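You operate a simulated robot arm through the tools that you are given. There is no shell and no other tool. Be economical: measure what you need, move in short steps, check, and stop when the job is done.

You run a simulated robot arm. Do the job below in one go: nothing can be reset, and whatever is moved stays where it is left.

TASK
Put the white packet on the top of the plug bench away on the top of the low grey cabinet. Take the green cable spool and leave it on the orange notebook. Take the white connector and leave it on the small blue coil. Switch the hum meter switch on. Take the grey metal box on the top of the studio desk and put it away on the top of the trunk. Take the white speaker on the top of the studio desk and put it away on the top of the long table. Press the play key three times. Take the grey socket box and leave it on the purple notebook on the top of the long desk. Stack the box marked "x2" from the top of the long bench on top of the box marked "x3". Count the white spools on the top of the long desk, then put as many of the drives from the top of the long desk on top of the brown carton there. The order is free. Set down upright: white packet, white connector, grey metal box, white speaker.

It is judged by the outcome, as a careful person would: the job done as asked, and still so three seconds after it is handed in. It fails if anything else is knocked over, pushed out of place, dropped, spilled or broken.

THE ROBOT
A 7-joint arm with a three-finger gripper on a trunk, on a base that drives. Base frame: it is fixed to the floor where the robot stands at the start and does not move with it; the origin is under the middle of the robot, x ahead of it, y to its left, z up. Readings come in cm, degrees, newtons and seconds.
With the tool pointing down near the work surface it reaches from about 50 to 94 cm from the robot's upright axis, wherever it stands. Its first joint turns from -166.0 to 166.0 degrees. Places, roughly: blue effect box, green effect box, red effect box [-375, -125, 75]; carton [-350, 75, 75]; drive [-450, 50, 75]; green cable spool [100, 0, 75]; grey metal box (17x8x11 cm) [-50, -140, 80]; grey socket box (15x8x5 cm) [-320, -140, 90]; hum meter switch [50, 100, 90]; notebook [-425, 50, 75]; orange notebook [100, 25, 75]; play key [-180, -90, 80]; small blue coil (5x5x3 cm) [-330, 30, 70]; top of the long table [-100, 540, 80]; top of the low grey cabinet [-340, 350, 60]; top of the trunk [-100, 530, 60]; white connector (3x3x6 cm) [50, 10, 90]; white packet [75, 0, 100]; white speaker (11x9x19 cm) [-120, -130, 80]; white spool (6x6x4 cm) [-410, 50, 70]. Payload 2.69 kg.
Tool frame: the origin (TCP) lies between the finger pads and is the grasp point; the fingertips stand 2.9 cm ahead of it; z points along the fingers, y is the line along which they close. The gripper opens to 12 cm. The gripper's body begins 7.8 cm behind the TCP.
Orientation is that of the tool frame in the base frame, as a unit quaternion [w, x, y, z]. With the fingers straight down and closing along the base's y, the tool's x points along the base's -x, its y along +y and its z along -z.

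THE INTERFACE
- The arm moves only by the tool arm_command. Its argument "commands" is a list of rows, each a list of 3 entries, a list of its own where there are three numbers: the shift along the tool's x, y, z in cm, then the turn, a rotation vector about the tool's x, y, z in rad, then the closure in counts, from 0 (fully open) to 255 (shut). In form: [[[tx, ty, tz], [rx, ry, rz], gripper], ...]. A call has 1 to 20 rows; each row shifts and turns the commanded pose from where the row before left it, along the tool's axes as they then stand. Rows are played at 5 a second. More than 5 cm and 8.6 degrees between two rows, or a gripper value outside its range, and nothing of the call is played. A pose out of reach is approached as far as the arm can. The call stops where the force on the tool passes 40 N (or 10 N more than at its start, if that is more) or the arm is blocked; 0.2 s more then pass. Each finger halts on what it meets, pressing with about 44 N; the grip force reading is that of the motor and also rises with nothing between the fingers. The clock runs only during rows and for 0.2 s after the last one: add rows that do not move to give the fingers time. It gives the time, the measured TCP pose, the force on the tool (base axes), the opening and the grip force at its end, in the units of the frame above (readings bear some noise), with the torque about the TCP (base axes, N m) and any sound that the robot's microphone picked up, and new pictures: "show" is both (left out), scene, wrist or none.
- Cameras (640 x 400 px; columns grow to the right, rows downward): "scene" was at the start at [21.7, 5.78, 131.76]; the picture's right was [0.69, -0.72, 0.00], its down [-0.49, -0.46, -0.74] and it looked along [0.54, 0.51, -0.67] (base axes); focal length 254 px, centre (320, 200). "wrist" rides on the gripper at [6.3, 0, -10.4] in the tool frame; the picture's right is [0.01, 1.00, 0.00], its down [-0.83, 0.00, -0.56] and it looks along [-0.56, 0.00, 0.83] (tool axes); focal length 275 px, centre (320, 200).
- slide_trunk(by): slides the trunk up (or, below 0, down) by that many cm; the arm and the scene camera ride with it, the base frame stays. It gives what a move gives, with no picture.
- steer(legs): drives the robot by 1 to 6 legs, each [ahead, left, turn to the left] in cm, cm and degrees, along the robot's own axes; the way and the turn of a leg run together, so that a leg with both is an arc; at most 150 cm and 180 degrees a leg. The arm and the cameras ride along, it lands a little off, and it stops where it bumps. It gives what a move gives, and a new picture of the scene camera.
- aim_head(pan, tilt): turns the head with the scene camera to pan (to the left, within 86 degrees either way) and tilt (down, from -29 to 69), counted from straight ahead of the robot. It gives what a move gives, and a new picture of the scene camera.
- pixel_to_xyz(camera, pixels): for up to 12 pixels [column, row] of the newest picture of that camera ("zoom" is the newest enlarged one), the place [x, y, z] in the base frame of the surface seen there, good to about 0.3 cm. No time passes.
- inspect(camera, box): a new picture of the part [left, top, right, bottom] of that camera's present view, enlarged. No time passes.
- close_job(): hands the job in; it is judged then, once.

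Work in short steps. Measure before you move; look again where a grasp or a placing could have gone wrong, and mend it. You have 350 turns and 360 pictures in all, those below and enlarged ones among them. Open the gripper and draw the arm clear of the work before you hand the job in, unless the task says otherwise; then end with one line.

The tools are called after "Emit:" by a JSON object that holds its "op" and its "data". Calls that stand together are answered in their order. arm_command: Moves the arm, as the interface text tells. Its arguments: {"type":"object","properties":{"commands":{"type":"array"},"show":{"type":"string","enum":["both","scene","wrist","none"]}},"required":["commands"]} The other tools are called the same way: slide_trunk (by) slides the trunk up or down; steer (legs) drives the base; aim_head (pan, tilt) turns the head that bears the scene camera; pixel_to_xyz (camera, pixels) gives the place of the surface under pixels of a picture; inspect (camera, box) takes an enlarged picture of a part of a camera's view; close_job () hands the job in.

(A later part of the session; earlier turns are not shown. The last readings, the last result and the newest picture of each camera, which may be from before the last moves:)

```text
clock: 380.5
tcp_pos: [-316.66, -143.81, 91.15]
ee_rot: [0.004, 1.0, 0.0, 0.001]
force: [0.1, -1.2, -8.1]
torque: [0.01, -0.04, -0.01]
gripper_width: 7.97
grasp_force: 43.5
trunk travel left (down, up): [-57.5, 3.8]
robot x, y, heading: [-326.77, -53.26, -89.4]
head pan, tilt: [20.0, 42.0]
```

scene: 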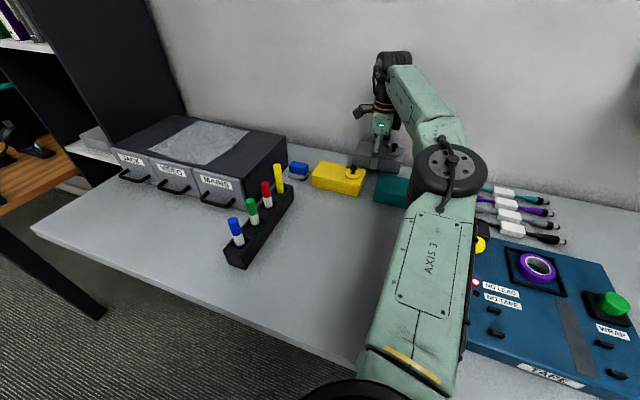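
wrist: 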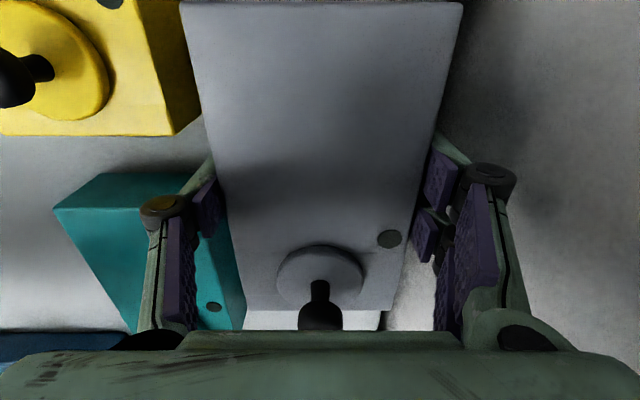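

Held (8 N). I lift to z≈100, then draw it back toward the robot.

Emit:
{"op": "arm_command", "data": {"commands": [[[0, 0, -2], [0, 0, 0], 255], [[0, 0, -2.5], [0, 0, 0], 255], [[0, 0, -2.5], [0, 0, 0], 255], [[0, 0, -2], [0, 0, 0], 255], [[0, -1.5, 0], [0, 0, 0], 255], [[0, -3, 0], [0, 0, 0], 255], [[0, -3, -1], [0, 0, 0], 255], [[0, -3, -1], [0, 0, 0], 255], [[0, -3, -1], [0, 0, 0], 255], [[0, -3, -1], [0, 0, 0], 255], [[0, -3, -1], [0, 0, 0], 255], [[0, -3, -1], [0, 0, 0], 255], [[0, -3, -1], [0, 0, 0], 255], [[0, -3, 0], [0, 0, 0], 255], [[0, -3, 0], [0, 0, 0], 255], [[0, -3, 0], [0, 0, 0], 255], [[0, -3, 0], [0, 0, 0], 255], [[0, 0, 0], [0, 0, 0], 255]]}}

```text
clock: 384.3
tcp_pos: [-316.55, -105.68, 106.9]
ee_rot: [0.004, 1.0, -0.002, 0.001]
force: [0.0, -0.3, -8.9]
torque: [0.0, -0.02, -0.01]
gripper_width: 7.98
grasp_force: 44.1
out of reach, approached as far as the arm can: row 4
trunk travel left (down, up): [-57.5, 3.8]
robot x, y, heading: [-327.06, -52.85, -89.3]
head pan, tilt: [20.0, 42.0]
```

scene: 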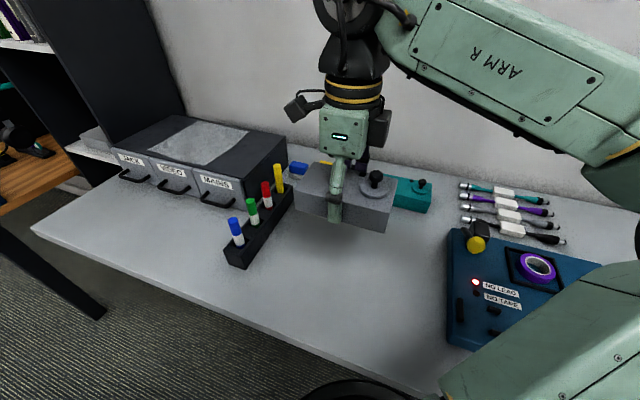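
wrist: 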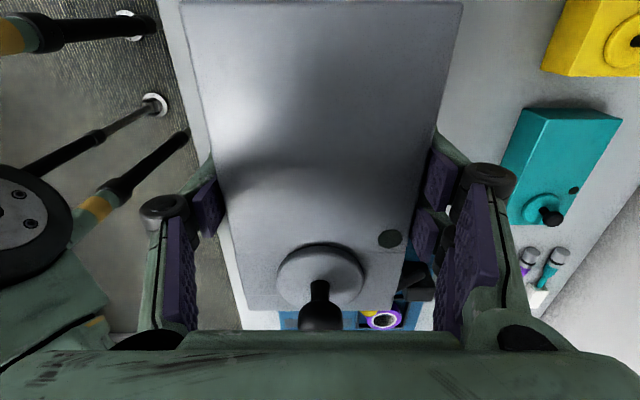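

I rotate the tool back 90° so the box's long side lies along the robot's forward axis, then back off and turn to the desk.

Emit:
{"op": "arm_command", "data": {"commands": [[[0, 0, 0], [0, 0, -0.14], 255], [[0, 0, 0], [0, 0, -0.14], 255], [[0, 0, 0], [0, 0, -0.14], 255], [[0, 0, 0], [0, 0, -0.14], 255], [[0, 0, 0], [0, 0, -0.14], 255], [[0, 0, 0], [0, 0, -0.14], 255], [[0, 0, 0], [0, 0, -0.14], 255], [[0, 0, 0], [0, 0, -0.14], 255], [[0, 0, 0], [0, 0, -0.14], 255], [[0, 0, 0], [0, 0, -0.14], 255], [[0, 0, 0], [0, 0, -0.14], 255], [[0, 0, 0], [0, 0, -0.03], 255], [[0, 0, 0], [0, 0, 0], 255]], "show": "none"}}

Emit:
{"op": "steer", "data": {"legs": [[-22, 0, 0], [0, 0, 179]]}}

```text
clock: 387.1
tcp_pos: [-316.68, -105.8, 106.9]
ee_rot: [0.003, 0.707, 0.707, -0.002]
force: [0.2, -0.7, -8.4]
torque: [0.03, -0.01, 0.01]
gripper_width: 7.97
grasp_force: 43.6
trunk travel left (down, up): [-57.5, 3.8]
robot x, y, heading: [-326.82, -53.0, -89.0]
head pan, tilt: [20.0, 42.0]
```

```text
clock: 396.3
tcp_pos: [-336.43, 21.37, 106.94]
ee_rot: [0.002, -0.702, 0.713, 0.003]
force: [-0.7, -0.1, -8.5]
torque: [-0.05, 0.04, 0.0]
gripper_width: 7.96
grasp_force: 44.1
trunk travel left (down, up): [-57.5, 3.8]
robot x, y, heading: [-326.72, -31.66, 89.9]
head pan, tilt: [20.0, 42.0]
```

scene: 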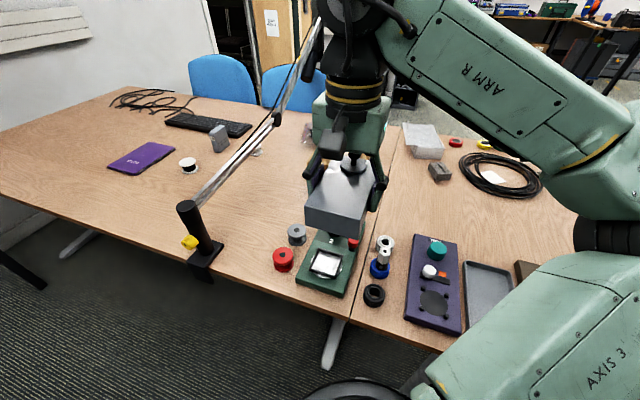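

I drive left 98 cm and 10 cm ahead to bring the box before the purple notebook.

Emit:
{"op": "steer", "data": {"legs": [[0, 98, 0], [9, 0, 0]]}}

Emit:
{"op": "inspect", "data": {"camera": "wrist", "box": [0, 0, 640, 400]}}

```text
clock: 404.8
tcp_pos: [-432.75, 30.68, 106.81]
ee_rot: [0.002, -0.7, 0.714, 0.003]
force: [-0.9, 1.8, -8.2]
torque: [-0.06, 0.0, 0.01]
gripper_width: 7.98
grasp_force: 43.4
trunk travel left (down, up): [-57.5, 3.8]
robot x, y, heading: [-423.48, -21.9, 89.5]
head pan, tilt: [20.0, 42.0]
```

scene: 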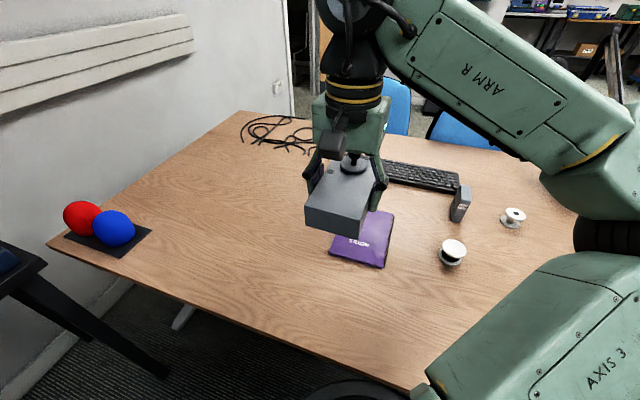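

```text
1.00 times, centred on (320, 200) of wrist (not enlarged: the box is as wide or as high as the picture)
```

zoom: 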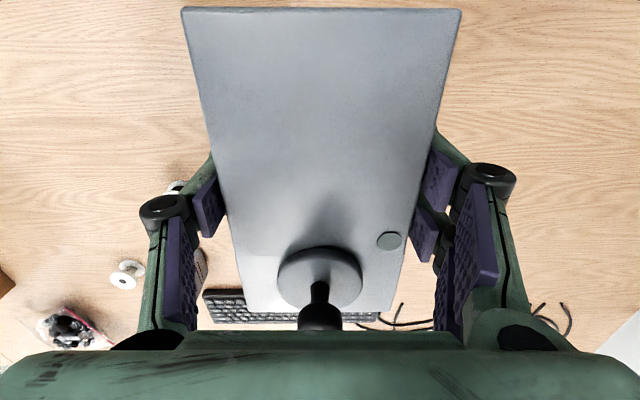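

I move over the notebook centre.

Emit:
{"op": "arm_command", "data": {"commands": [[[-1.5, 0, 0], [0, 0, 0], 255], [[-3, -0.2, 0], [0, 0, 0], 255], [[-3, -0.2, 0], [0, 0, 0], 255], [[-3, -0.2, 0], [0, 0, 0], 255], [[-3, -0.2, 0], [0, 0, 0], 255], [[-3, -0.2, 0], [0, 0, 0], 255], [[-3, -0.2, 0], [0, 0, 0], 255], [[-1.8, -0.1, 0], [0, 0, 0], 255], [[0, 0, 3], [0, 0, 0], 255], [[0, 0, 3], [0, 0, 0], 255], [[0, 0, 3], [0, 0, 0], 255], [[0, 0, 3], [0, 0, 0], 255], [[0, 0, 3], [0, 0, 0], 255], [[0, 0, 0], [0, 0, 0], 255]]}}

```text
clock: 407.8
tcp_pos: [-430.88, 51.97, 92.01]
ee_rot: [0.001, -0.7, 0.715, 0.004]
force: [0.1, -0.5, -8.8]
torque: [-0.04, 0.01, 0.01]
gripper_width: 7.99
grasp_force: 44.1
trunk travel left (down, up): [-57.5, 3.8]
robot x, y, heading: [-423.17, -21.82, 89.6]
head pan, tilt: [20.0, 42.0]
```

scene: 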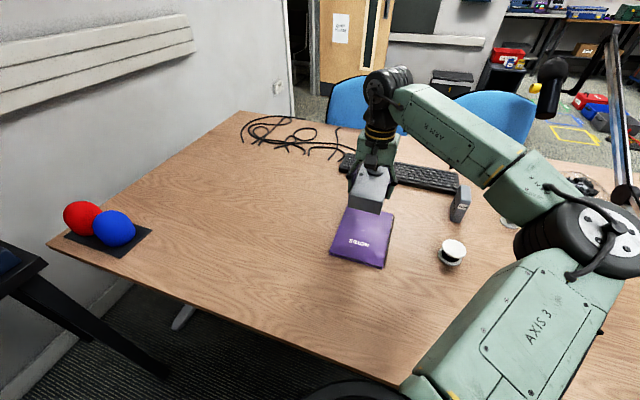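
wrist: 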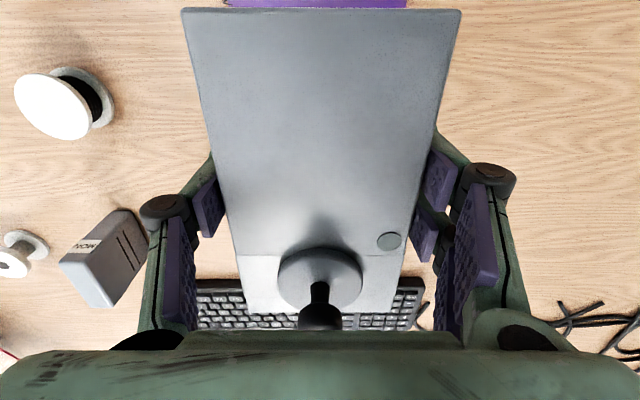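

Emit:
{"op": "pixel_to_xyz", "data": {"camera": "scene", "pixels": [[600, 230], [630, 230], [560, 200], [618, 120], [622, 190], [600, 270]]}}

```text
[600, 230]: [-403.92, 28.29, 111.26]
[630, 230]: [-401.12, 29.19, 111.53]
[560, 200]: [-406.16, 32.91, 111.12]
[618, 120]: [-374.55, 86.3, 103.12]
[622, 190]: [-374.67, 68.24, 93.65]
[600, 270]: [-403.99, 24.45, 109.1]
```

Elbow is clear of the boom. I lower to just above the notebook, then to contact.

Emit:
{"op": "arm_command", "data": {"commands": [[[0, 0, 3], [0, 0, 0], 255], [[0, 0, 3], [0, 0, 0], 255], [[0, 0, 3], [0, 0, 0], 255], [[0, 0, 2.5], [0, 0, 0], 255], [[0, 0, 1.5], [0, 0, 0], 255], [[0, 0, 0.8], [0, 0, 0], 255], [[0, 0, 0.4], [0, 0, 0], 255], [[0, 0, 0], [0, 0, 0], 255]], "show": "none"}}

Emit:
{"op": "arm_command", "data": {"commands": [[[0, 0, 0.2], [0, 0, 0], 255], [[0, 0, 0.15], [0, 0, 0], 255], [[0, 0, 0], [0, 0, 0], 255]], "show": "none"}}

```text
clock: 409.6
tcp_pos: [-431.01, 52.12, 77.81]
ee_rot: [0.001, -0.7, 0.714, 0.003]
force: [0.3, -1.0, -7.4]
torque: [-0.02, -0.01, -0.02]
gripper_width: 7.97
grasp_force: 44.3
trunk travel left (down, up): [-57.5, 3.8]
robot x, y, heading: [-423.46, -22.05, 89.9]
head pan, tilt: [20.0, 42.0]
```

```text
clock: 410.4
tcp_pos: [-431.07, 52.09, 77.66]
ee_rot: [0.003, -0.7, 0.714, 0.003]
force: [1.4, -0.3, 6.3]
torque: [-0.91, 0.45, 0.14]
gripper_width: 7.97
grasp_force: 43.9
trunk travel left (down, up): [-57.5, 3.8]
robot x, y, heading: [-423.72, -22.04, 89.7]
head pan, tilt: [20.0, 42.0]
```

Contact. I open to about 10 cm and rise.

Emit:
{"op": "arm_command", "data": {"commands": [[[0, 0, 0.1], [0, 0, 0], 255], [[0, 0, 0], [0, 0, 0], 120], [[0, 0, 0], [0, 0, 0], 45], [[0, 0, 0], [0, 0, 0], 45], [[0, 0, 0], [0, 0, 0], 45], [[0, 0, -2], [0, 0, 0], 45], [[0, 0, -3], [0, 0, 0], 45], [[0, 0, -4], [0, 0, 0], 45], [[0, 0, -4.5], [0, 0, 0], 45], [[0, 0, -4.5], [0, 0, 0], 45], [[0, 0, -4.5], [0, 0, 0], 45], [[0, 0, -4.5], [0, 0, 0], 45], [[0, 0, 0], [0, 0, 0], 45]]}}

```text
clock: 413.2
tcp_pos: [-430.94, 51.83, 104.43]
ee_rot: [0.003, -0.7, 0.714, 0.003]
force: [0.3, 0.2, 0.0]
torque: [-0.01, -0.01, 0.03]
gripper_width: 9.88
grasp_force: 0.1
trunk travel left (down, up): [-57.5, 3.8]
robot x, y, heading: [-423.41, -22.5, 89.7]
head pan, tilt: [20.0, 42.0]
```

scene: 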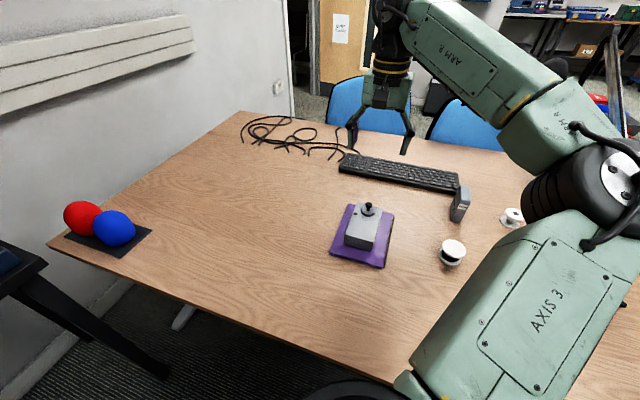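
wrist: 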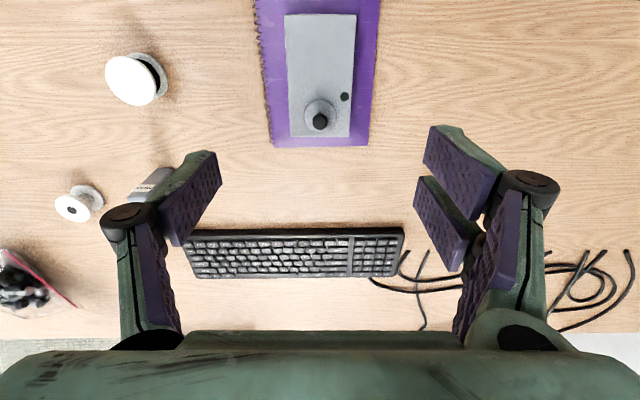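

The socket box is on the purple notebook. I retract, then turn and drive to the studio desk for the play key.

Emit:
{"op": "arm_command", "data": {"commands": [[[4.5, 0, -0.5], [0, 0, 0], 0], [[4.5, 0, -0.5], [0, 0, 0], 0], [[4.5, 0, -0.5], [0, 0, 0], 0], [[4.5, 0, -0.5], [0, 0, 0], 0], [[4.5, 0, -0.5], [0, 0, 0], 0], [[4.5, 0, -0.5], [0, 0, 0], 0], [[2, 0, 0], [0, 0, 0], 0], [[0, 0, 0], [0, 0, 0], 0]], "show": "none"}}

Emit:
{"op": "steer", "data": {"legs": [[-8, 0, 0], [0, 0, -179.5], [0, 125, 0], [0, 120, 0]]}}

Emit:
{"op": "aim_head", "data": {"pan": 0, "tilt": 35}}

```text
clock: 415.0
tcp_pos: [-431.47, 22.94, 107.14]
ee_rot: [0.002, -0.7, 0.714, 0.003]
force: [-0.4, 0.5, 0.4]
torque: [0.0, -0.04, -0.01]
gripper_width: 11.99
grasp_force: 0.0
trunk travel left (down, up): [-57.5, 3.8]
robot x, y, heading: [-423.5, -22.43, 89.7]
head pan, tilt: [20.0, 42.0]
```

```text
clock: 442.2
tcp_pos: [-171.0, -73.28, 107.17]
ee_rot: [0.003, 0.709, 0.705, -0.002]
force: [-0.9, -0.7, -0.2]
torque: [0.01, 0.01, 0.01]
gripper_width: 12.01
grasp_force: 0.0
trunk travel left (down, up): [-57.5, 3.8]
robot x, y, heading: [-179.78, -28.04, -89.5]
head pan, tilt: [20.0, 42.0]
```

scene: 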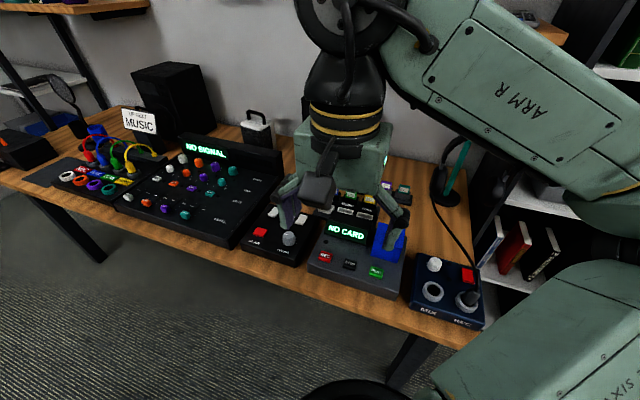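

```text
clock: 443.0
tcp_pos: [-170.88, -73.28, 107.09]
ee_rot: [0.003, 0.709, 0.705, -0.002]
force: [-0.6, -0.1, 0.2]
torque: [-0.02, 0.01, -0.02]
gripper_width: 12.0
grasp_force: 0.1
trunk travel left (down, up): [-57.5, 3.8]
robot x, y, heading: [-179.7, -28.22, -89.3]
head pan, tilt: [0.0, 35.0]
```

scene: 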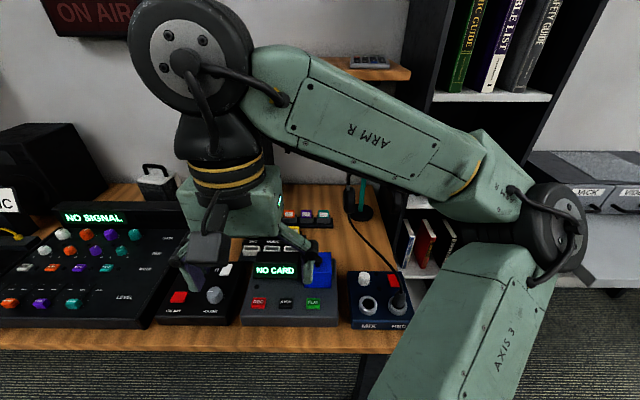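

Emit:
{"op": "inspect", "data": {"camera": "scene", "box": [230, 250, 350, 335]}}

Emit:
{"op": "pixel_to_xyz", "data": {"camera": "scene", "pixels": [[314, 303], [258, 304], [286, 303], [308, 304], [320, 304], [300, 312], [320, 275], [214, 296], [375, 300]]}}

```text
4.71 times, centred on (290, 292) of scene
```

zoom: 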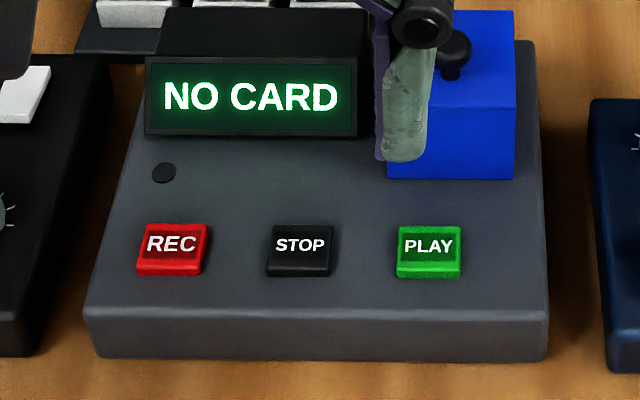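

```text
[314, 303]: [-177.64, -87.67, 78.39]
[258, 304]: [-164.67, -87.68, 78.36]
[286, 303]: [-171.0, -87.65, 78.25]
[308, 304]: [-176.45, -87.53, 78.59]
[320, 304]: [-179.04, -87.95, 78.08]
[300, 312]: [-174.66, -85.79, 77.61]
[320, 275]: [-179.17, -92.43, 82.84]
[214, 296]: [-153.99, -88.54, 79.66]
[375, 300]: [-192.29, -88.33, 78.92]
```

PLAY key centre ≈ (−177.8, −88), top ≈ 78.4, blue block just behind it. I close the gripper and move above the key.

Emit:
{"op": "arm_command", "data": {"commands": [[[-3.7, -1.7, 0], [0, 0, 0], 255], [[-3.7, -1.7, 0], [0, 0, 0], 255], [[-3.7, -1.7, 0], [0, 0, 0], 255], [[-3.5, -1.7, 0], [0, 0, 0], 255], [[0, 0, 4.5], [0, 0, 0], 255], [[0, 0, 4.5], [0, 0, 0], 255], [[0, 0, 0], [0, 0, 0], 255]], "show": "wrist"}}

Emit:
{"op": "inspect", "data": {"camera": "wrist", "box": [220, 30, 420, 160]}}

```text
clock: 444.6
tcp_pos: [-177.89, -87.71, 98.12]
ee_rot: [0.004, 0.709, 0.705, -0.003]
force: [0.4, -0.3, -0.2]
torque: [0.03, -0.02, 0.01]
gripper_width: 0.0
grasp_force: 5.0
trunk travel left (down, up): [-57.5, 3.8]
robot x, y, heading: [-179.74, -28.0, -89.3]
head pan, tilt: [0.0, 35.0]
```

wrist: 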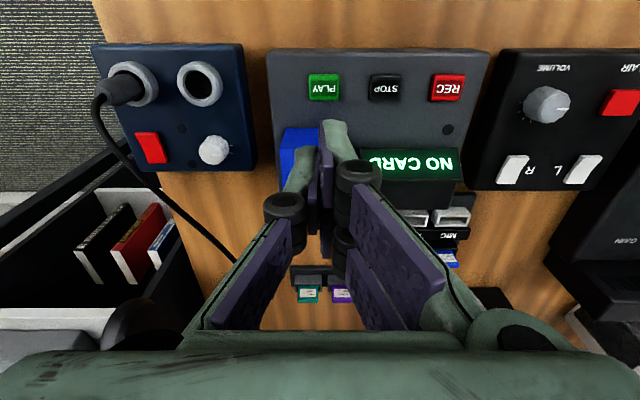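

```text
3.08 times, centred on (320, 95) of wrist
```

zoom: 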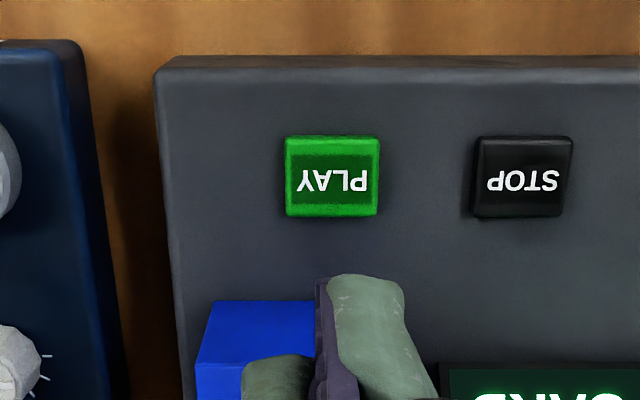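

Emit:
{"op": "pixel_to_xyz", "data": {"camera": "zoom", "pixels": [[332, 180], [288, 175], [377, 175], [332, 140], [332, 213], [265, 302], [265, 330], [230, 250]]}}

```text
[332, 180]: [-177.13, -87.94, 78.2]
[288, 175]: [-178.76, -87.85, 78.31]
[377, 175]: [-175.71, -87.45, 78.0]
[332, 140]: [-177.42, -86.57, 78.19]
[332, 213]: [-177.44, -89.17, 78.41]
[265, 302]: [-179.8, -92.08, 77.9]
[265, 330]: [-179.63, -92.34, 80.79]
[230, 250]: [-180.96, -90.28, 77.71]
```

I centre on the key (−177.25, −87.85) and come down close.

Emit:
{"op": "arm_command", "data": {"commands": [[[-0.1, 0.6, 4.5], [0, 0, 0], 255], [[0, 0, 4.5], [0, 0, 0], 255], [[0, 0, 4.5], [0, 0, 0], 255], [[0, 0, 2.3], [0, 0, 0], 255], [[0, 0, 0], [0, 0, 0], 255]], "show": "none"}}

Emit:
{"op": "arm_command", "data": {"commands": [[[0, 0, 0.4], [0, 0, 0], 255], [[0, 0, 0.2], [0, 0, 0], 255], [[0, 0, 0.2], [0, 0, 0], 255], [[0, 0, 0.2], [0, 0, 0], 255], [[0, 0, 0], [0, 0, 0], 255]]}}

```text
clock: 445.8
tcp_pos: [-177.31, -88.15, 82.32]
ee_rot: [0.003, 0.708, 0.706, -0.002]
force: [-1.0, -0.2, 0.2]
torque: [-0.01, 0.01, -0.01]
gripper_width: 0.02
grasp_force: 28.2
trunk travel left (down, up): [-57.5, 3.8]
robot x, y, heading: [-179.44, -28.44, -89.2]
head pan, tilt: [0.0, 35.0]
```

```text
clock: 447.0
tcp_pos: [-177.29, -88.08, 81.53]
ee_rot: [0.004, 0.709, 0.705, -0.002]
force: [1.0, -0.2, -0.2]
torque: [-0.03, 0.04, 0.03]
gripper_width: 0.0
grasp_force: 28.6
trunk travel left (down, up): [-57.5, 3.8]
robot x, y, heading: [-179.65, -28.44, -89.3]
head pan, tilt: [0.0, 35.0]
```

scene: 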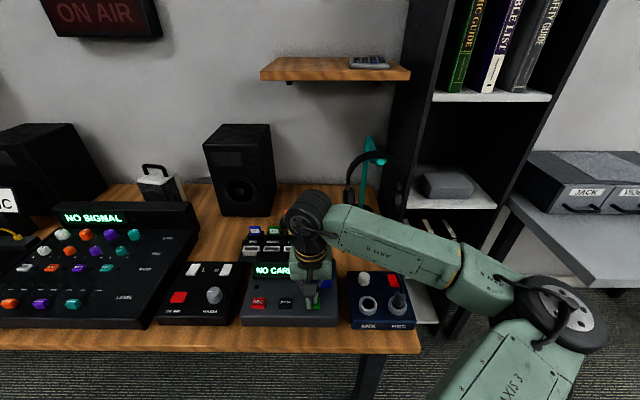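
wrist: 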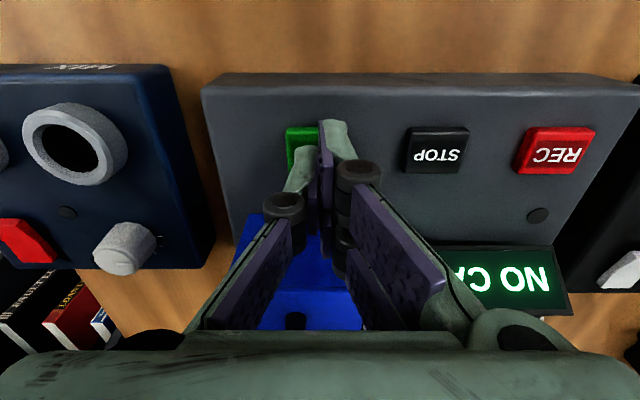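

Emit:
{"op": "arm_command", "data": {"commands": [[[0, 0, 0.15], [0, 0, 0], 255], [[0, 0, 0.15], [0, 0, 0], 255], [[0, 0, 0.1], [0, 0, 0], 255]], "show": "none"}}

```text
clock: 447.8
tcp_pos: [-177.21, -88.09, 81.11]
ee_rot: [0.002, 0.709, 0.705, -0.002]
force: [-0.8, 0.6, 0.1]
torque: [0.01, -0.03, 0.02]
gripper_width: 0.02
grasp_force: 28.6
trunk travel left (down, up): [-57.5, 3.8]
robot x, y, heading: [-179.54, -28.56, -89.5]
head pan, tilt: [0.0, 35.0]
```

Emit:
{"op": "arm_command", "data": {"commands": [[[0, 0, 0.1], [0, 0, 0], 255], [[0, 0, 0.1], [0, 0, 0], 255]], "show": "none"}}

```text
clock: 448.4
tcp_pos: [-177.24, -88.11, 80.96]
ee_rot: [0.003, 0.709, 0.705, -0.002]
force: [0.4, -0.4, 0.6]
torque: [-0.01, -0.02, -0.01]
gripper_width: 0.02
grasp_force: 28.8
trunk travel left (down, up): [-57.5, 3.8]
robot x, y, heading: [-179.96, -28.28, -89.1]
head pan, tilt: [0.0, 35.0]
```

Emit:
{"op": "arm_command", "data": {"commands": [[[0, 0, 0.1], [0, 0, 0], 255], [[0, 0, 0.1], [0, 0, 0], 255]], "show": "none"}}

```text
clock: 449.0
tcp_pos: [-177.18, -88.11, 80.68]
ee_rot: [0.004, 0.709, 0.705, -0.002]
force: [0.1, -0.3, 1.0]
torque: [0.03, 0.01, 0.0]
gripper_width: 0.62
grasp_force: 28.5
trunk travel left (down, up): [-57.5, 3.8]
robot x, y, heading: [-179.79, -28.54, -89.6]
head pan, tilt: [0.0, 35.0]
```

Emit:
{"op": "arm_command", "data": {"commands": [[[0, 0, 0.1], [0, 0, 0], 255], [[0, 0, 0], [0, 0, 0], 255]]}}

```text
clock: 449.6
tcp_pos: [-177.34, -88.15, 80.65]
ee_rot: [0.003, 0.709, 0.705, -0.002]
force: [0.6, 0.2, 1.4]
torque: [0.0, -0.03, 0.01]
gripper_width: 0.59
grasp_force: 28.9
trunk travel left (down, up): [-57.5, 3.8]
robot x, y, heading: [-179.47, -28.66, -89.5]
head pan, tilt: [0.0, 35.0]
heard: click
```

scene: 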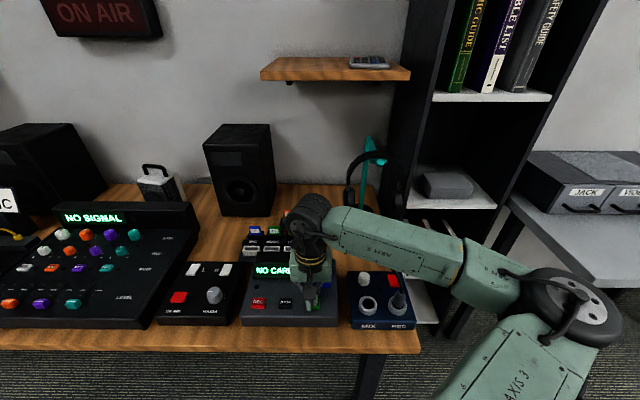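
wrist: 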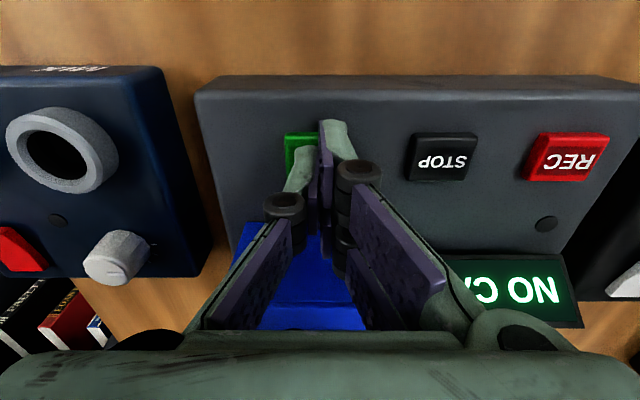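

Click heard: first press. I rise 1.5 cm to release.

Emit:
{"op": "arm_command", "data": {"commands": [[[0, 0, -0.8], [0, 0, 0], 255], [[0, 0, -0.7], [0, 0, 0], 255], [[0, 0, 0], [0, 0, 0], 255]], "show": "none"}}

Emit:
{"op": "arm_command", "data": {"commands": [[[0, 0, 0.7], [0, 0, 0], 255], [[0, 0, 0.4], [0, 0, 0], 255], [[0, 0, 0.3], [0, 0, 0], 255], [[0, 0, 0.1], [0, 0, 0], 255], [[0, 0, 0], [0, 0, 0], 255]], "show": "none"}}

```text
clock: 450.4
tcp_pos: [-177.29, -88.03, 82.21]
ee_rot: [0.003, 0.709, 0.705, -0.002]
force: [0.1, 0.3, -0.3]
torque: [0.02, 0.01, 0.0]
gripper_width: 0.0
grasp_force: 28.5
trunk travel left (down, up): [-57.5, 3.8]
robot x, y, heading: [-179.61, -28.11, -89.5]
head pan, tilt: [0.0, 35.0]
```

```text
clock: 451.6
tcp_pos: [-177.21, -88.0, 80.7]
ee_rot: [0.003, 0.708, 0.706, -0.001]
force: [0.0, -0.8, 0.8]
torque: [0.01, -0.03, 0.0]
gripper_width: 0.6
grasp_force: 28.4
trunk travel left (down, up): [-57.5, 3.8]
robot x, y, heading: [-179.6, -28.17, -89.6]
head pan, tilt: [0.0, 35.0]
```

No second click yet; I press a little deeper.

Emit:
{"op": "arm_command", "data": {"commands": [[[0, 0, 0.1], [0, 0, 0], 255], [[0, 0, 0], [0, 0, 0], 255]], "show": "none"}}

```text
clock: 452.2
tcp_pos: [-177.18, -88.03, 80.41]
ee_rot: [0.004, 0.709, 0.706, -0.002]
force: [1.2, 0.1, 2.2]
torque: [0.0, 0.02, -0.03]
gripper_width: 0.62
grasp_force: 28.6
trunk travel left (down, up): [-57.5, 3.8]
robot x, y, heading: [-179.87, -28.01, -89.4]
head pan, tilt: [0.0, 35.0]
heard: click
```

Second click. Release, then press a third time to the same depth.

Emit:
{"op": "arm_command", "data": {"commands": [[[0, 0, -0.8], [0, 0, 0], 255], [[0, 0, -0.8], [0, 0, 0], 255], [[0, 0, 0], [0, 0, 0], 255]], "show": "none"}}

Emit:
{"op": "arm_command", "data": {"commands": [[[0, 0, 0.7], [0, 0, 0], 255], [[0, 0, 0.4], [0, 0, 0], 255], [[0, 0, 0.3], [0, 0, 0], 255], [[0, 0, 0.1], [0, 0, 0], 255], [[0, 0, 0.1], [0, 0, 0], 255], [[0, 0, 0], [0, 0, 0], 255]], "show": "none"}}

```text
clock: 453.0
tcp_pos: [-177.33, -88.09, 82.22]
ee_rot: [0.002, 0.709, 0.705, -0.002]
force: [0.6, 0.0, -0.5]
torque: [-0.02, 0.0, -0.02]
gripper_width: 0.02
grasp_force: 28.7
trunk travel left (down, up): [-57.5, 3.8]
robot x, y, heading: [-179.67, -28.53, -89.3]
head pan, tilt: [0.0, 35.0]
```

```text
clock: 454.4
tcp_pos: [-177.23, -87.96, 80.57]
ee_rot: [0.002, 0.709, 0.706, -0.003]
force: [0.1, -0.7, 2.2]
torque: [0.0, 0.0, -0.01]
gripper_width: 0.64
grasp_force: 28.2
trunk travel left (down, up): [-57.5, 3.8]
robot x, y, heading: [-179.66, -28.45, -89.3]
head pan, tilt: [0.0, 35.0]
heard: click
```

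Third click. I rise well clear, retract, and open.

Emit:
{"op": "arm_command", "data": {"commands": [[[0, 0, -3], [0, 0, 0], 255], [[0, 0, -4.5], [0, 0, 0], 255], [[0, 0, -4.5], [0, 0, 0], 255], [[0, 0, -4.5], [0, 0, 0], 255], [[0, 0, -4.5], [0, 0, 0], 255], [[0, 0, -4.5], [0, 0, 0], 0], [[4, 0, -1], [0, 0, 0], 0], [[4, 0, 0], [0, 0, 0], 0], [[4, 0, 0], [0, 0, 0], 0], [[3, 0, 0], [0, 0, 0], 0], [[0, 0, 0], [0, 0, 0], 0]], "show": "wrist"}}

Emit:
{"op": "aim_head", "data": {"pan": 35, "tilt": 30}}

```text
clock: 456.8
tcp_pos: [-177.15, -73.07, 106.98]
ee_rot: [0.004, 0.709, 0.706, -0.002]
force: [0.0, 0.5, -0.3]
torque: [0.01, 0.0, 0.0]
gripper_width: 10.55
grasp_force: 0.1
trunk travel left (down, up): [-57.5, 3.8]
robot x, y, heading: [-179.85, -28.19, -89.4]
head pan, tilt: [0.0, 35.0]
```

wrist: 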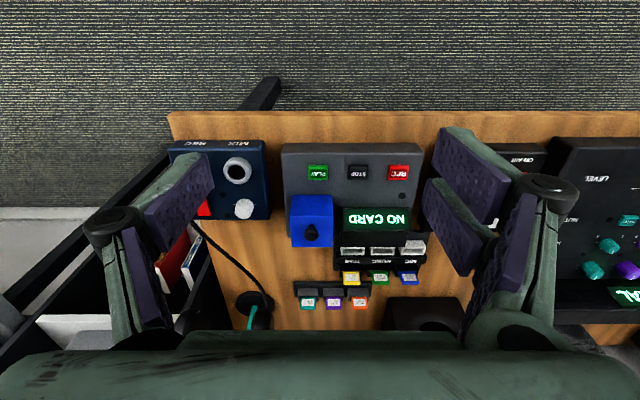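

```text
clock: 457.8
tcp_pos: [-177.12, -72.95, 106.8]
ee_rot: [0.002, 0.709, 0.705, -0.002]
force: [-0.6, -0.6, 1.1]
torque: [0.0, 0.01, 0.02]
gripper_width: 11.99
grasp_force: 0.0
trunk travel left (down, up): [-57.5, 3.8]
robot x, y, heading: [-179.85, -28.23, -89.4]
head pan, tilt: [35.0, 30.0]
```

scene: 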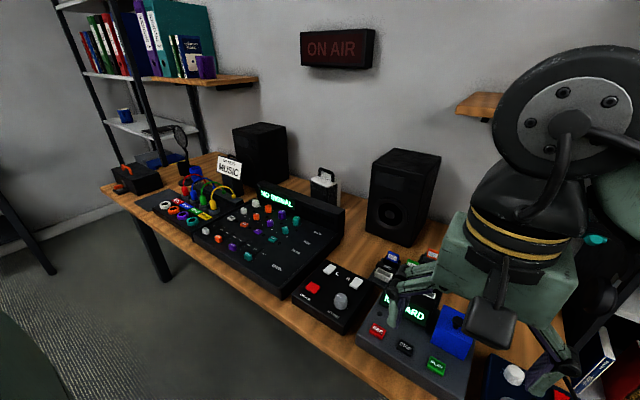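

Three clicks done. Now the white speaker at (325,185) and grey metal box; I drive left to face them.

Emit:
{"op": "steer", "data": {"legs": [[0, 70, 0]]}}

Emit:
{"op": "aim_head", "data": {"pan": 5, "tilt": 32}}

Emit:
{"op": "inspect", "data": {"camera": "wrist", "box": [0, 0, 640, 400]}}

```text
clock: 463.7
tcp_pos: [-107.77, -72.37, 106.86]
ee_rot: [0.003, 0.71, 0.704, -0.003]
force: [1.0, -0.1, 0.1]
torque: [0.01, 0.01, 0.01]
gripper_width: 11.99
grasp_force: 0.0
trunk travel left (down, up): [-57.5, 3.8]
robot x, y, heading: [-110.3, -27.82, -89.6]
head pan, tilt: [35.0, 30.0]
```

scene: 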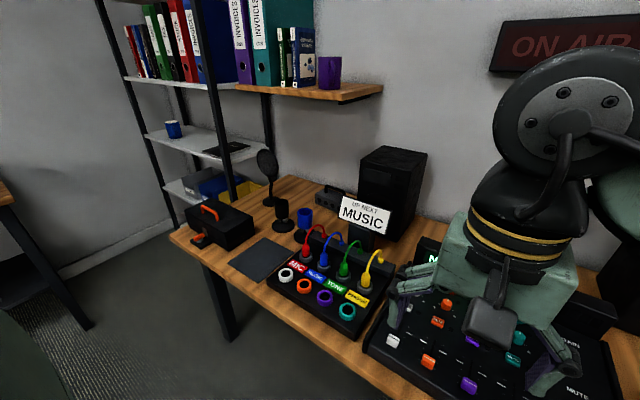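

```text
clock: 464.6
tcp_pos: [-107.69, -72.43, 107.05]
ee_rot: [0.003, 0.71, 0.704, -0.002]
force: [-0.3, 0.0, 0.9]
torque: [0.0, 0.0, 0.02]
gripper_width: 12.02
grasp_force: 0.1
trunk travel left (down, up): [-57.5, 3.8]
robot x, y, heading: [-110.02, -27.63, -89.5]
head pan, tilt: [5.0, 32.0]
```

scene: 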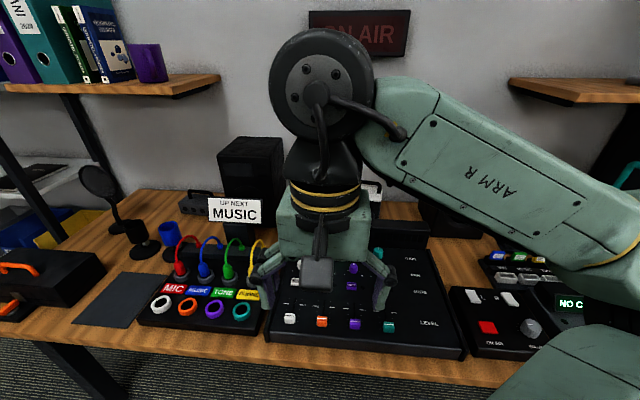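

```text
1.00 times, centred on (320, 200) of wrist (not enlarged: the box is as wide or as high as the picture)
```

zoom: 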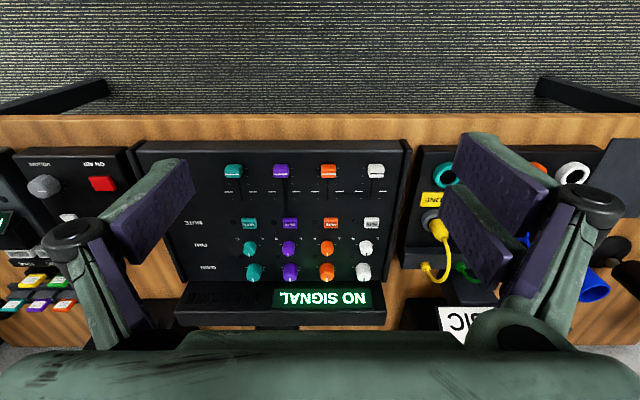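

Emit:
{"op": "steer", "data": {"legs": [[0, 45, 0]]}}

Emit:
{"op": "aim_head", "data": {"pan": -25, "tilt": 28}}

Emit:
{"op": "aim_head", "data": {"pan": 20, "tilt": 28}}

```text
clock: 468.6
tcp_pos: [-62.63, -72.25, 106.86]
ee_rot: [0.003, 0.71, 0.704, -0.002]
force: [-0.1, -0.1, 0.2]
torque: [0.01, -0.01, 0.03]
gripper_width: 11.99
grasp_force: 0.1
trunk travel left (down, up): [-57.5, 3.8]
robot x, y, heading: [-64.84, -27.22, -89.5]
head pan, tilt: [5.0, 32.0]
```

scene: 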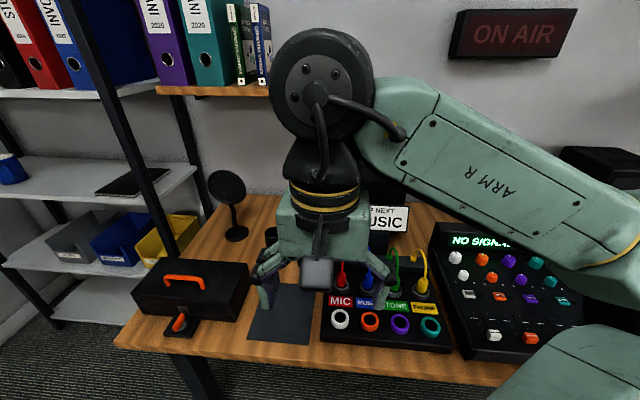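

```text
clock: 469.6
tcp_pos: [-62.66, -72.06, 106.92]
ee_rot: [0.003, 0.71, 0.704, -0.002]
force: [-1.6, -0.4, 0.3]
torque: [0.02, 0.03, -0.01]
gripper_width: 11.98
grasp_force: 0.1
trunk travel left (down, up): [-57.5, 3.8]
robot x, y, heading: [-64.71, -27.3, -89.5]
head pan, tilt: [-25.0, 28.0]
```

scene: 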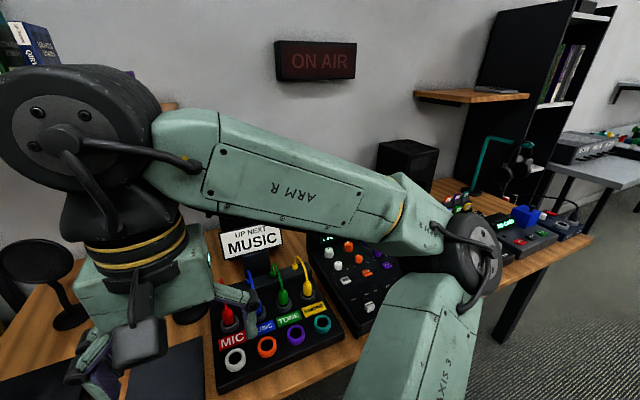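

```text
clock: 470.7
tcp_pos: [-62.62, -72.06, 106.97]
ee_rot: [0.003, 0.71, 0.704, -0.002]
force: [-0.1, -1.0, 0.3]
torque: [-0.01, 0.03, -0.02]
gripper_width: 11.99
grasp_force: 0.1
trunk travel left (down, up): [-57.5, 3.8]
robot x, y, heading: [-65.23, -27.3, -89.7]
head pan, tilt: [20.0, 28.0]
```

scene: 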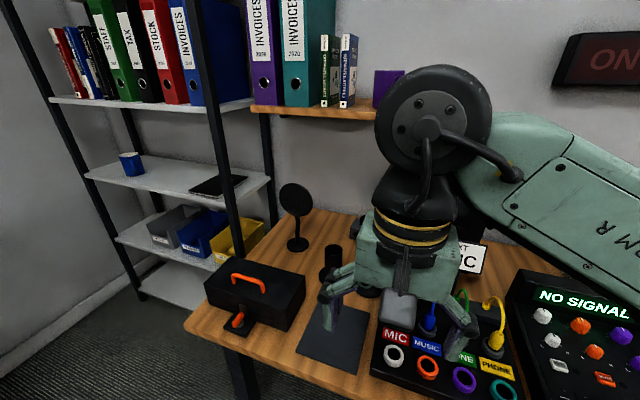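

The arm blocks the view; I turn the robot to heading 180 and pan the head left to see the desk freely.

Emit:
{"op": "steer", "data": {"legs": [[0, 0, -90]]}}

Emit:
{"op": "aim_head", "data": {"pan": 82, "tilt": 26}}

```text
clock: 475.1
tcp_pos: [-109.68, -29.71, 106.94]
ee_rot: [0.001, 1.0, -0.005, -0.004]
force: [-1.3, -0.4, 0.3]
torque: [-0.02, 0.01, -0.05]
gripper_width: 11.99
grasp_force: 0.1
trunk travel left (down, up): [-57.5, 3.8]
robot x, y, heading: [-65.18, -27.41, -179.5]
head pan, tilt: [20.0, 28.0]
```

scene: 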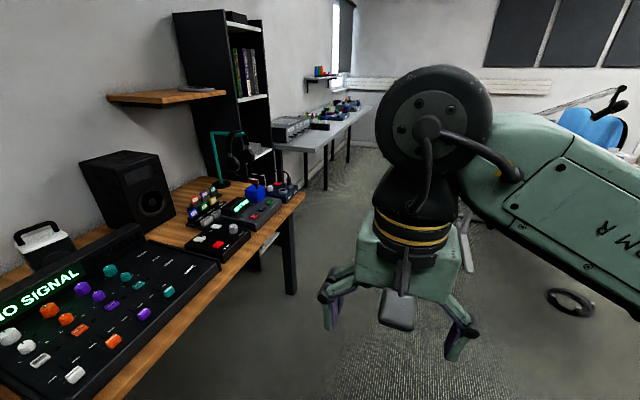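

```text
clock: 476.4
tcp_pos: [-109.71, -29.64, 106.88]
ee_rot: [0.0, 1.0, -0.006, -0.004]
force: [0.4, 0.4, 0.1]
torque: [0.0, 0.02, -0.01]
gripper_width: 11.98
grasp_force: 0.0
trunk travel left (down, up): [-57.5, 3.8]
robot x, y, heading: [-65.31, -27.41, -179.9]
head pan, tilt: [82.0, 26.0]
```

scene: 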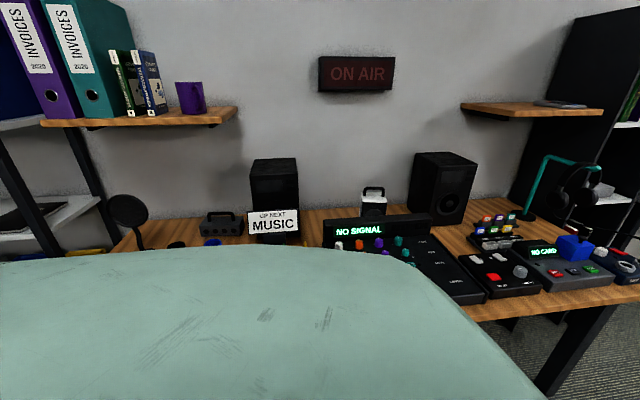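

Emit:
{"op": "inspect", "data": {"camera": "scene", "box": [150, 140, 490, 270]}}

Emit:
{"op": "pixel_to_xyz", "data": {"camera": "scene", "pixels": [[220, 115], [130, 128], [355, 90], [205, 225], [237, 228], [205, 217], [238, 217], [374, 205], [362, 205], [386, 205], [374, 190], [272, 160]]}}

```text
1.88 times, centred on (320, 205) of scene
```

zoom: 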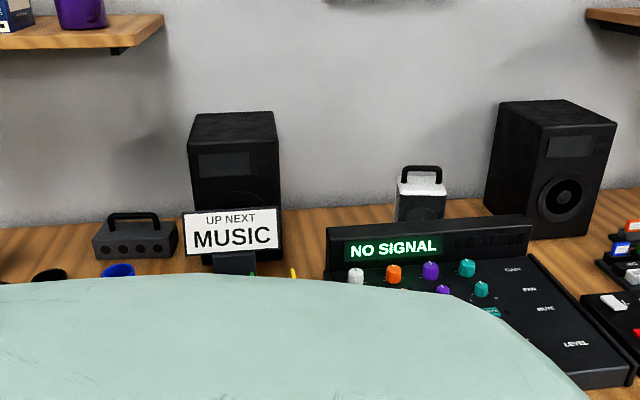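

```text
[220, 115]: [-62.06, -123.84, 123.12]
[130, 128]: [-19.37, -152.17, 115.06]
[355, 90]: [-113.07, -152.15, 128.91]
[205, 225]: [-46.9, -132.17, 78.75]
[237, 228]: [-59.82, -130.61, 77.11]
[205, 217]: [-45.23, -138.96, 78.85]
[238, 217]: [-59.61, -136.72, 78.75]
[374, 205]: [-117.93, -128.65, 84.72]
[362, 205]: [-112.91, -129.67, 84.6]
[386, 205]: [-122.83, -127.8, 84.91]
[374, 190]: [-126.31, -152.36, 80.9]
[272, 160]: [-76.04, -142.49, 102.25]
```

Both targets have top handles; grey metal box at x −45…−60, y −131…−140 (under a wall shelf), white speaker at (−118,−133). I go to the speaker first: turn back and position in front of it.

Emit:
{"op": "steer", "data": {"legs": [[0, 0, 90], [0, -52, 0], [16, 0, 0]]}}

Emit:
{"op": "arm_command", "data": {"commands": [[[-3, 0, 0], [0, 0, 0.14], 0], [[-3, 0, 0], [0, 0, 0.14], 0], [[-3, 0, 0], [0, 0, 0.14], 0], [[0, 0, 0], [0, 0, 0], 0]]}}

```text
clock: 485.8
tcp_pos: [-115.17, -88.05, 106.97]
ee_rot: [0.003, 0.715, 0.699, -0.002]
force: [0.4, 0.4, 0.2]
torque: [0.05, 0.0, -0.01]
gripper_width: 12.01
grasp_force: 0.0
trunk travel left (down, up): [-57.5, 3.8]
robot x, y, heading: [-116.81, -43.05, -90.4]
head pan, tilt: [82.0, 26.0]
```

scene: 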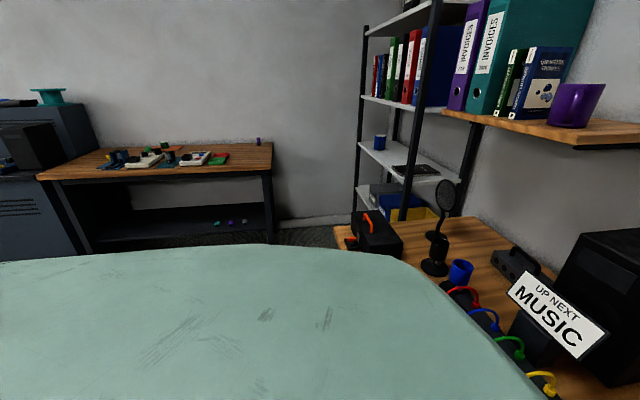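

```text
clock: 486.8
tcp_pos: [-116.52, -96.72, 107.07]
ee_rot: [0.003, 0.845, 0.534, -0.002]
force: [-0.4, 0.2, -0.7]
torque: [0.02, 0.01, -0.01]
gripper_width: 11.97
grasp_force: 0.1
trunk travel left (down, up): [-57.5, 3.8]
robot x, y, heading: [-117.08, -43.12, -90.4]
head pan, tilt: [82.0, 26.0]
```

scene: 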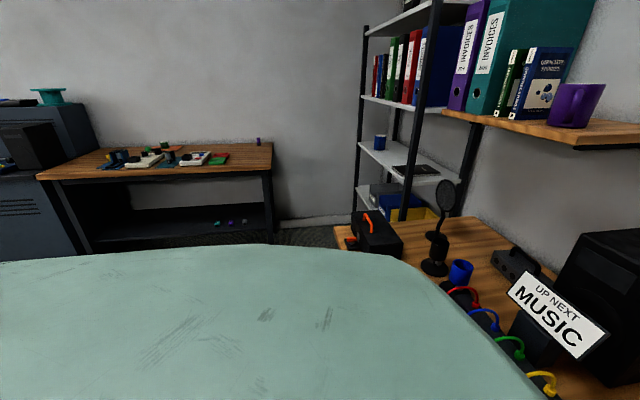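
wrist: 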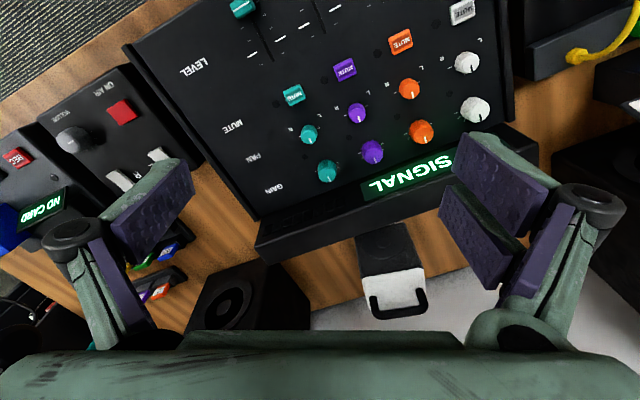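

Emit:
{"op": "inspect", "data": {"camera": "wrist", "box": [240, 180, 540, 340]}}

Emit:
{"op": "pixel_to_xyz", "data": {"camera": "wrist", "pixels": [[362, 276], [421, 268], [370, 310], [428, 297], [397, 285], [398, 314], [372, 300], [424, 292], [360, 240], [405, 225], [380, 255], [400, 300]]}}

```text
2.13 times, centred on (390, 260) of wrist
```

zoom: 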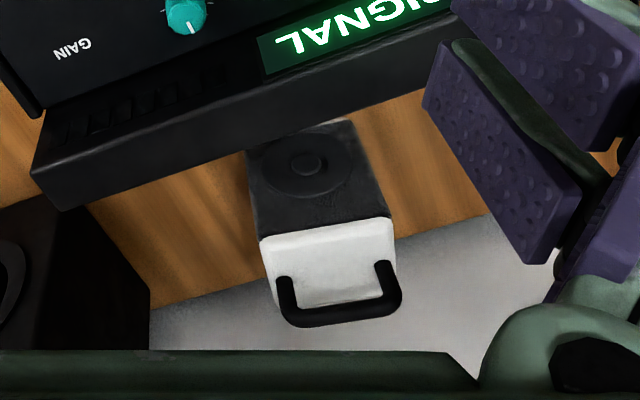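

```text
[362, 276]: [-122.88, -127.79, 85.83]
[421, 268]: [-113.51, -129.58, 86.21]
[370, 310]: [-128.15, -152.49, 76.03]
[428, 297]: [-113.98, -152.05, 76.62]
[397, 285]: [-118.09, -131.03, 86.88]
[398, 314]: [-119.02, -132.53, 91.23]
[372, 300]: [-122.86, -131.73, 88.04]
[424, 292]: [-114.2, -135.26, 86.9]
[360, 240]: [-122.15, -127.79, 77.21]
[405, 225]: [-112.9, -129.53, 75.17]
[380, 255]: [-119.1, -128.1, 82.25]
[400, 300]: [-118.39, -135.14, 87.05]
```

Emit:
{"op": "pixel_to_xyz", "data": {"camera": "wrist", "pixels": [[360, 232], [330, 235], [395, 215], [420, 205], [380, 222], [340, 215], [260, 285], [240, 300], [300, 300], [560, 200]]}}

```text
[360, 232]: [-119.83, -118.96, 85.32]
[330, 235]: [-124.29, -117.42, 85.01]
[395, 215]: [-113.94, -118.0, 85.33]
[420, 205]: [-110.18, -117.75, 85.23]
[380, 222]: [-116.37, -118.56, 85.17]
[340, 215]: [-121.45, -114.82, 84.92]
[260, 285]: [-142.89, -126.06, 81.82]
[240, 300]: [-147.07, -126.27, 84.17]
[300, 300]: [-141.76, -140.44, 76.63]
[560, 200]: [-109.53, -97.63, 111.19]
```

Panel is 9 cm in front of the speaker, no hindrance. I rotate the tool 75.3° to close across the speaker's depth.

Emit:
{"op": "arm_command", "data": {"commands": [[[0, 0, 0], [0, 0, 0.146], 0], [[0, 0, 0], [0, 0, 0.146], 0], [[0, 0, 0], [0, 0, 0.146], 0], [[0, 0, 0], [0, 0, 0.146], 0], [[0, 0, 0], [0, 0, 0.146], 0], [[0, 0, 0], [0, 0, 0.146], 0], [[0, 0, 0], [0, 0, 0.146], 0], [[0, 0, 0], [0, 0, 0.146], 0], [[0, 0, 0], [0, 0, 0.146], 0], [[0, 0, 0], [0, 0, 0], 0]], "show": "none"}}

Emit:
{"op": "steer", "data": {"legs": [[3, 0, 0]]}}

```text
clock: 489.0
tcp_pos: [-116.46, -96.66, 106.97]
ee_rot: [0.004, 0.996, -0.093, 0.001]
force: [0.1, 0.1, 0.3]
torque: [0.01, -0.03, 0.01]
gripper_width: 12.0
grasp_force: 0.1
trunk travel left (down, up): [-57.5, 3.8]
robot x, y, heading: [-116.45, -43.32, -90.4]
head pan, tilt: [82.0, 26.0]
```

```text
clock: 489.9
tcp_pos: [-116.6, -99.73, 107.06]
ee_rot: [0.004, 0.996, -0.093, 0.0]
force: [-0.1, -0.6, -0.8]
torque: [0.06, 0.0, 0.0]
gripper_width: 11.99
grasp_force: 0.1
trunk travel left (down, up): [-57.5, 3.8]
robot x, y, heading: [-117.34, -45.95, -90.5]
head pan, tilt: [82.0, 26.0]
```

scene: 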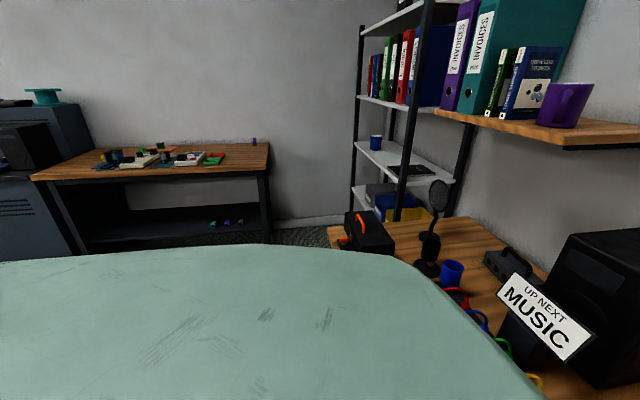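

Emit:
{"op": "arm_command", "data": {"commands": [[[0, 0, 4], [0, 0, 0], 0], [[0, 0, 3], [0, 0, 0], 0], [[0.48, 4.16, 0], [0, 0, 0], 0], [[0.48, 4.16, 0], [0, 0, 0], 0], [[0.48, 4.16, 0], [0, 0, 0], 0], [[0.48, 4.16, 0], [0, 0, 0], 0], [[0.48, 4.16, 0], [0, 0, 0], 0], [[0.48, 4.16, 0], [0, 0, 0], 0], [[0.48, 4.16, 0], [0, 0, 0], 0], [[0.46, 4.18, 0], [0, 0, 0], 0], [[0, 0, 0], [0, 0, 0], 0]], "show": "wrist"}}

```text
clock: 492.2
tcp_pos: [-118.92, -133.14, 100.21]
ee_rot: [0.003, 0.996, -0.091, 0.001]
force: [0.3, 1.0, -0.5]
torque: [-0.02, -0.01, 0.04]
gripper_width: 12.0
grasp_force: 0.1
trunk travel left (down, up): [-57.5, 3.8]
robot x, y, heading: [-116.72, -46.02, -90.4]
head pan, tilt: [82.0, 26.0]
```

wrist: 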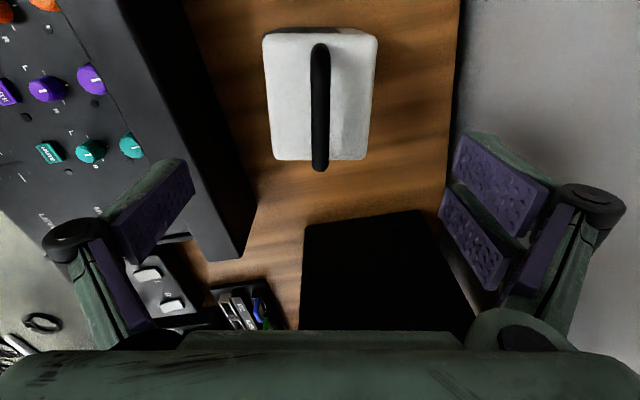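

Emit:
{"op": "pixel_to_xyz", "data": {"camera": "wrist", "pixels": [[266, 40], [376, 40], [275, 156], [363, 156], [320, 100], [300, 100], [320, 60], [320, 160], [340, 215], [305, 225]]}}

```text
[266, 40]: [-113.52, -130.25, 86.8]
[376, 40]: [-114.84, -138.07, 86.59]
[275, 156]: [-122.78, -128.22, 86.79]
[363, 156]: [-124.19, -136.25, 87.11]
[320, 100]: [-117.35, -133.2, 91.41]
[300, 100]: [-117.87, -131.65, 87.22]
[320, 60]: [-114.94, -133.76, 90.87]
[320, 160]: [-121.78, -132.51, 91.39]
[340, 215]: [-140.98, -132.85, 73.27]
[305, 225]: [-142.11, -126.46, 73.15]
```

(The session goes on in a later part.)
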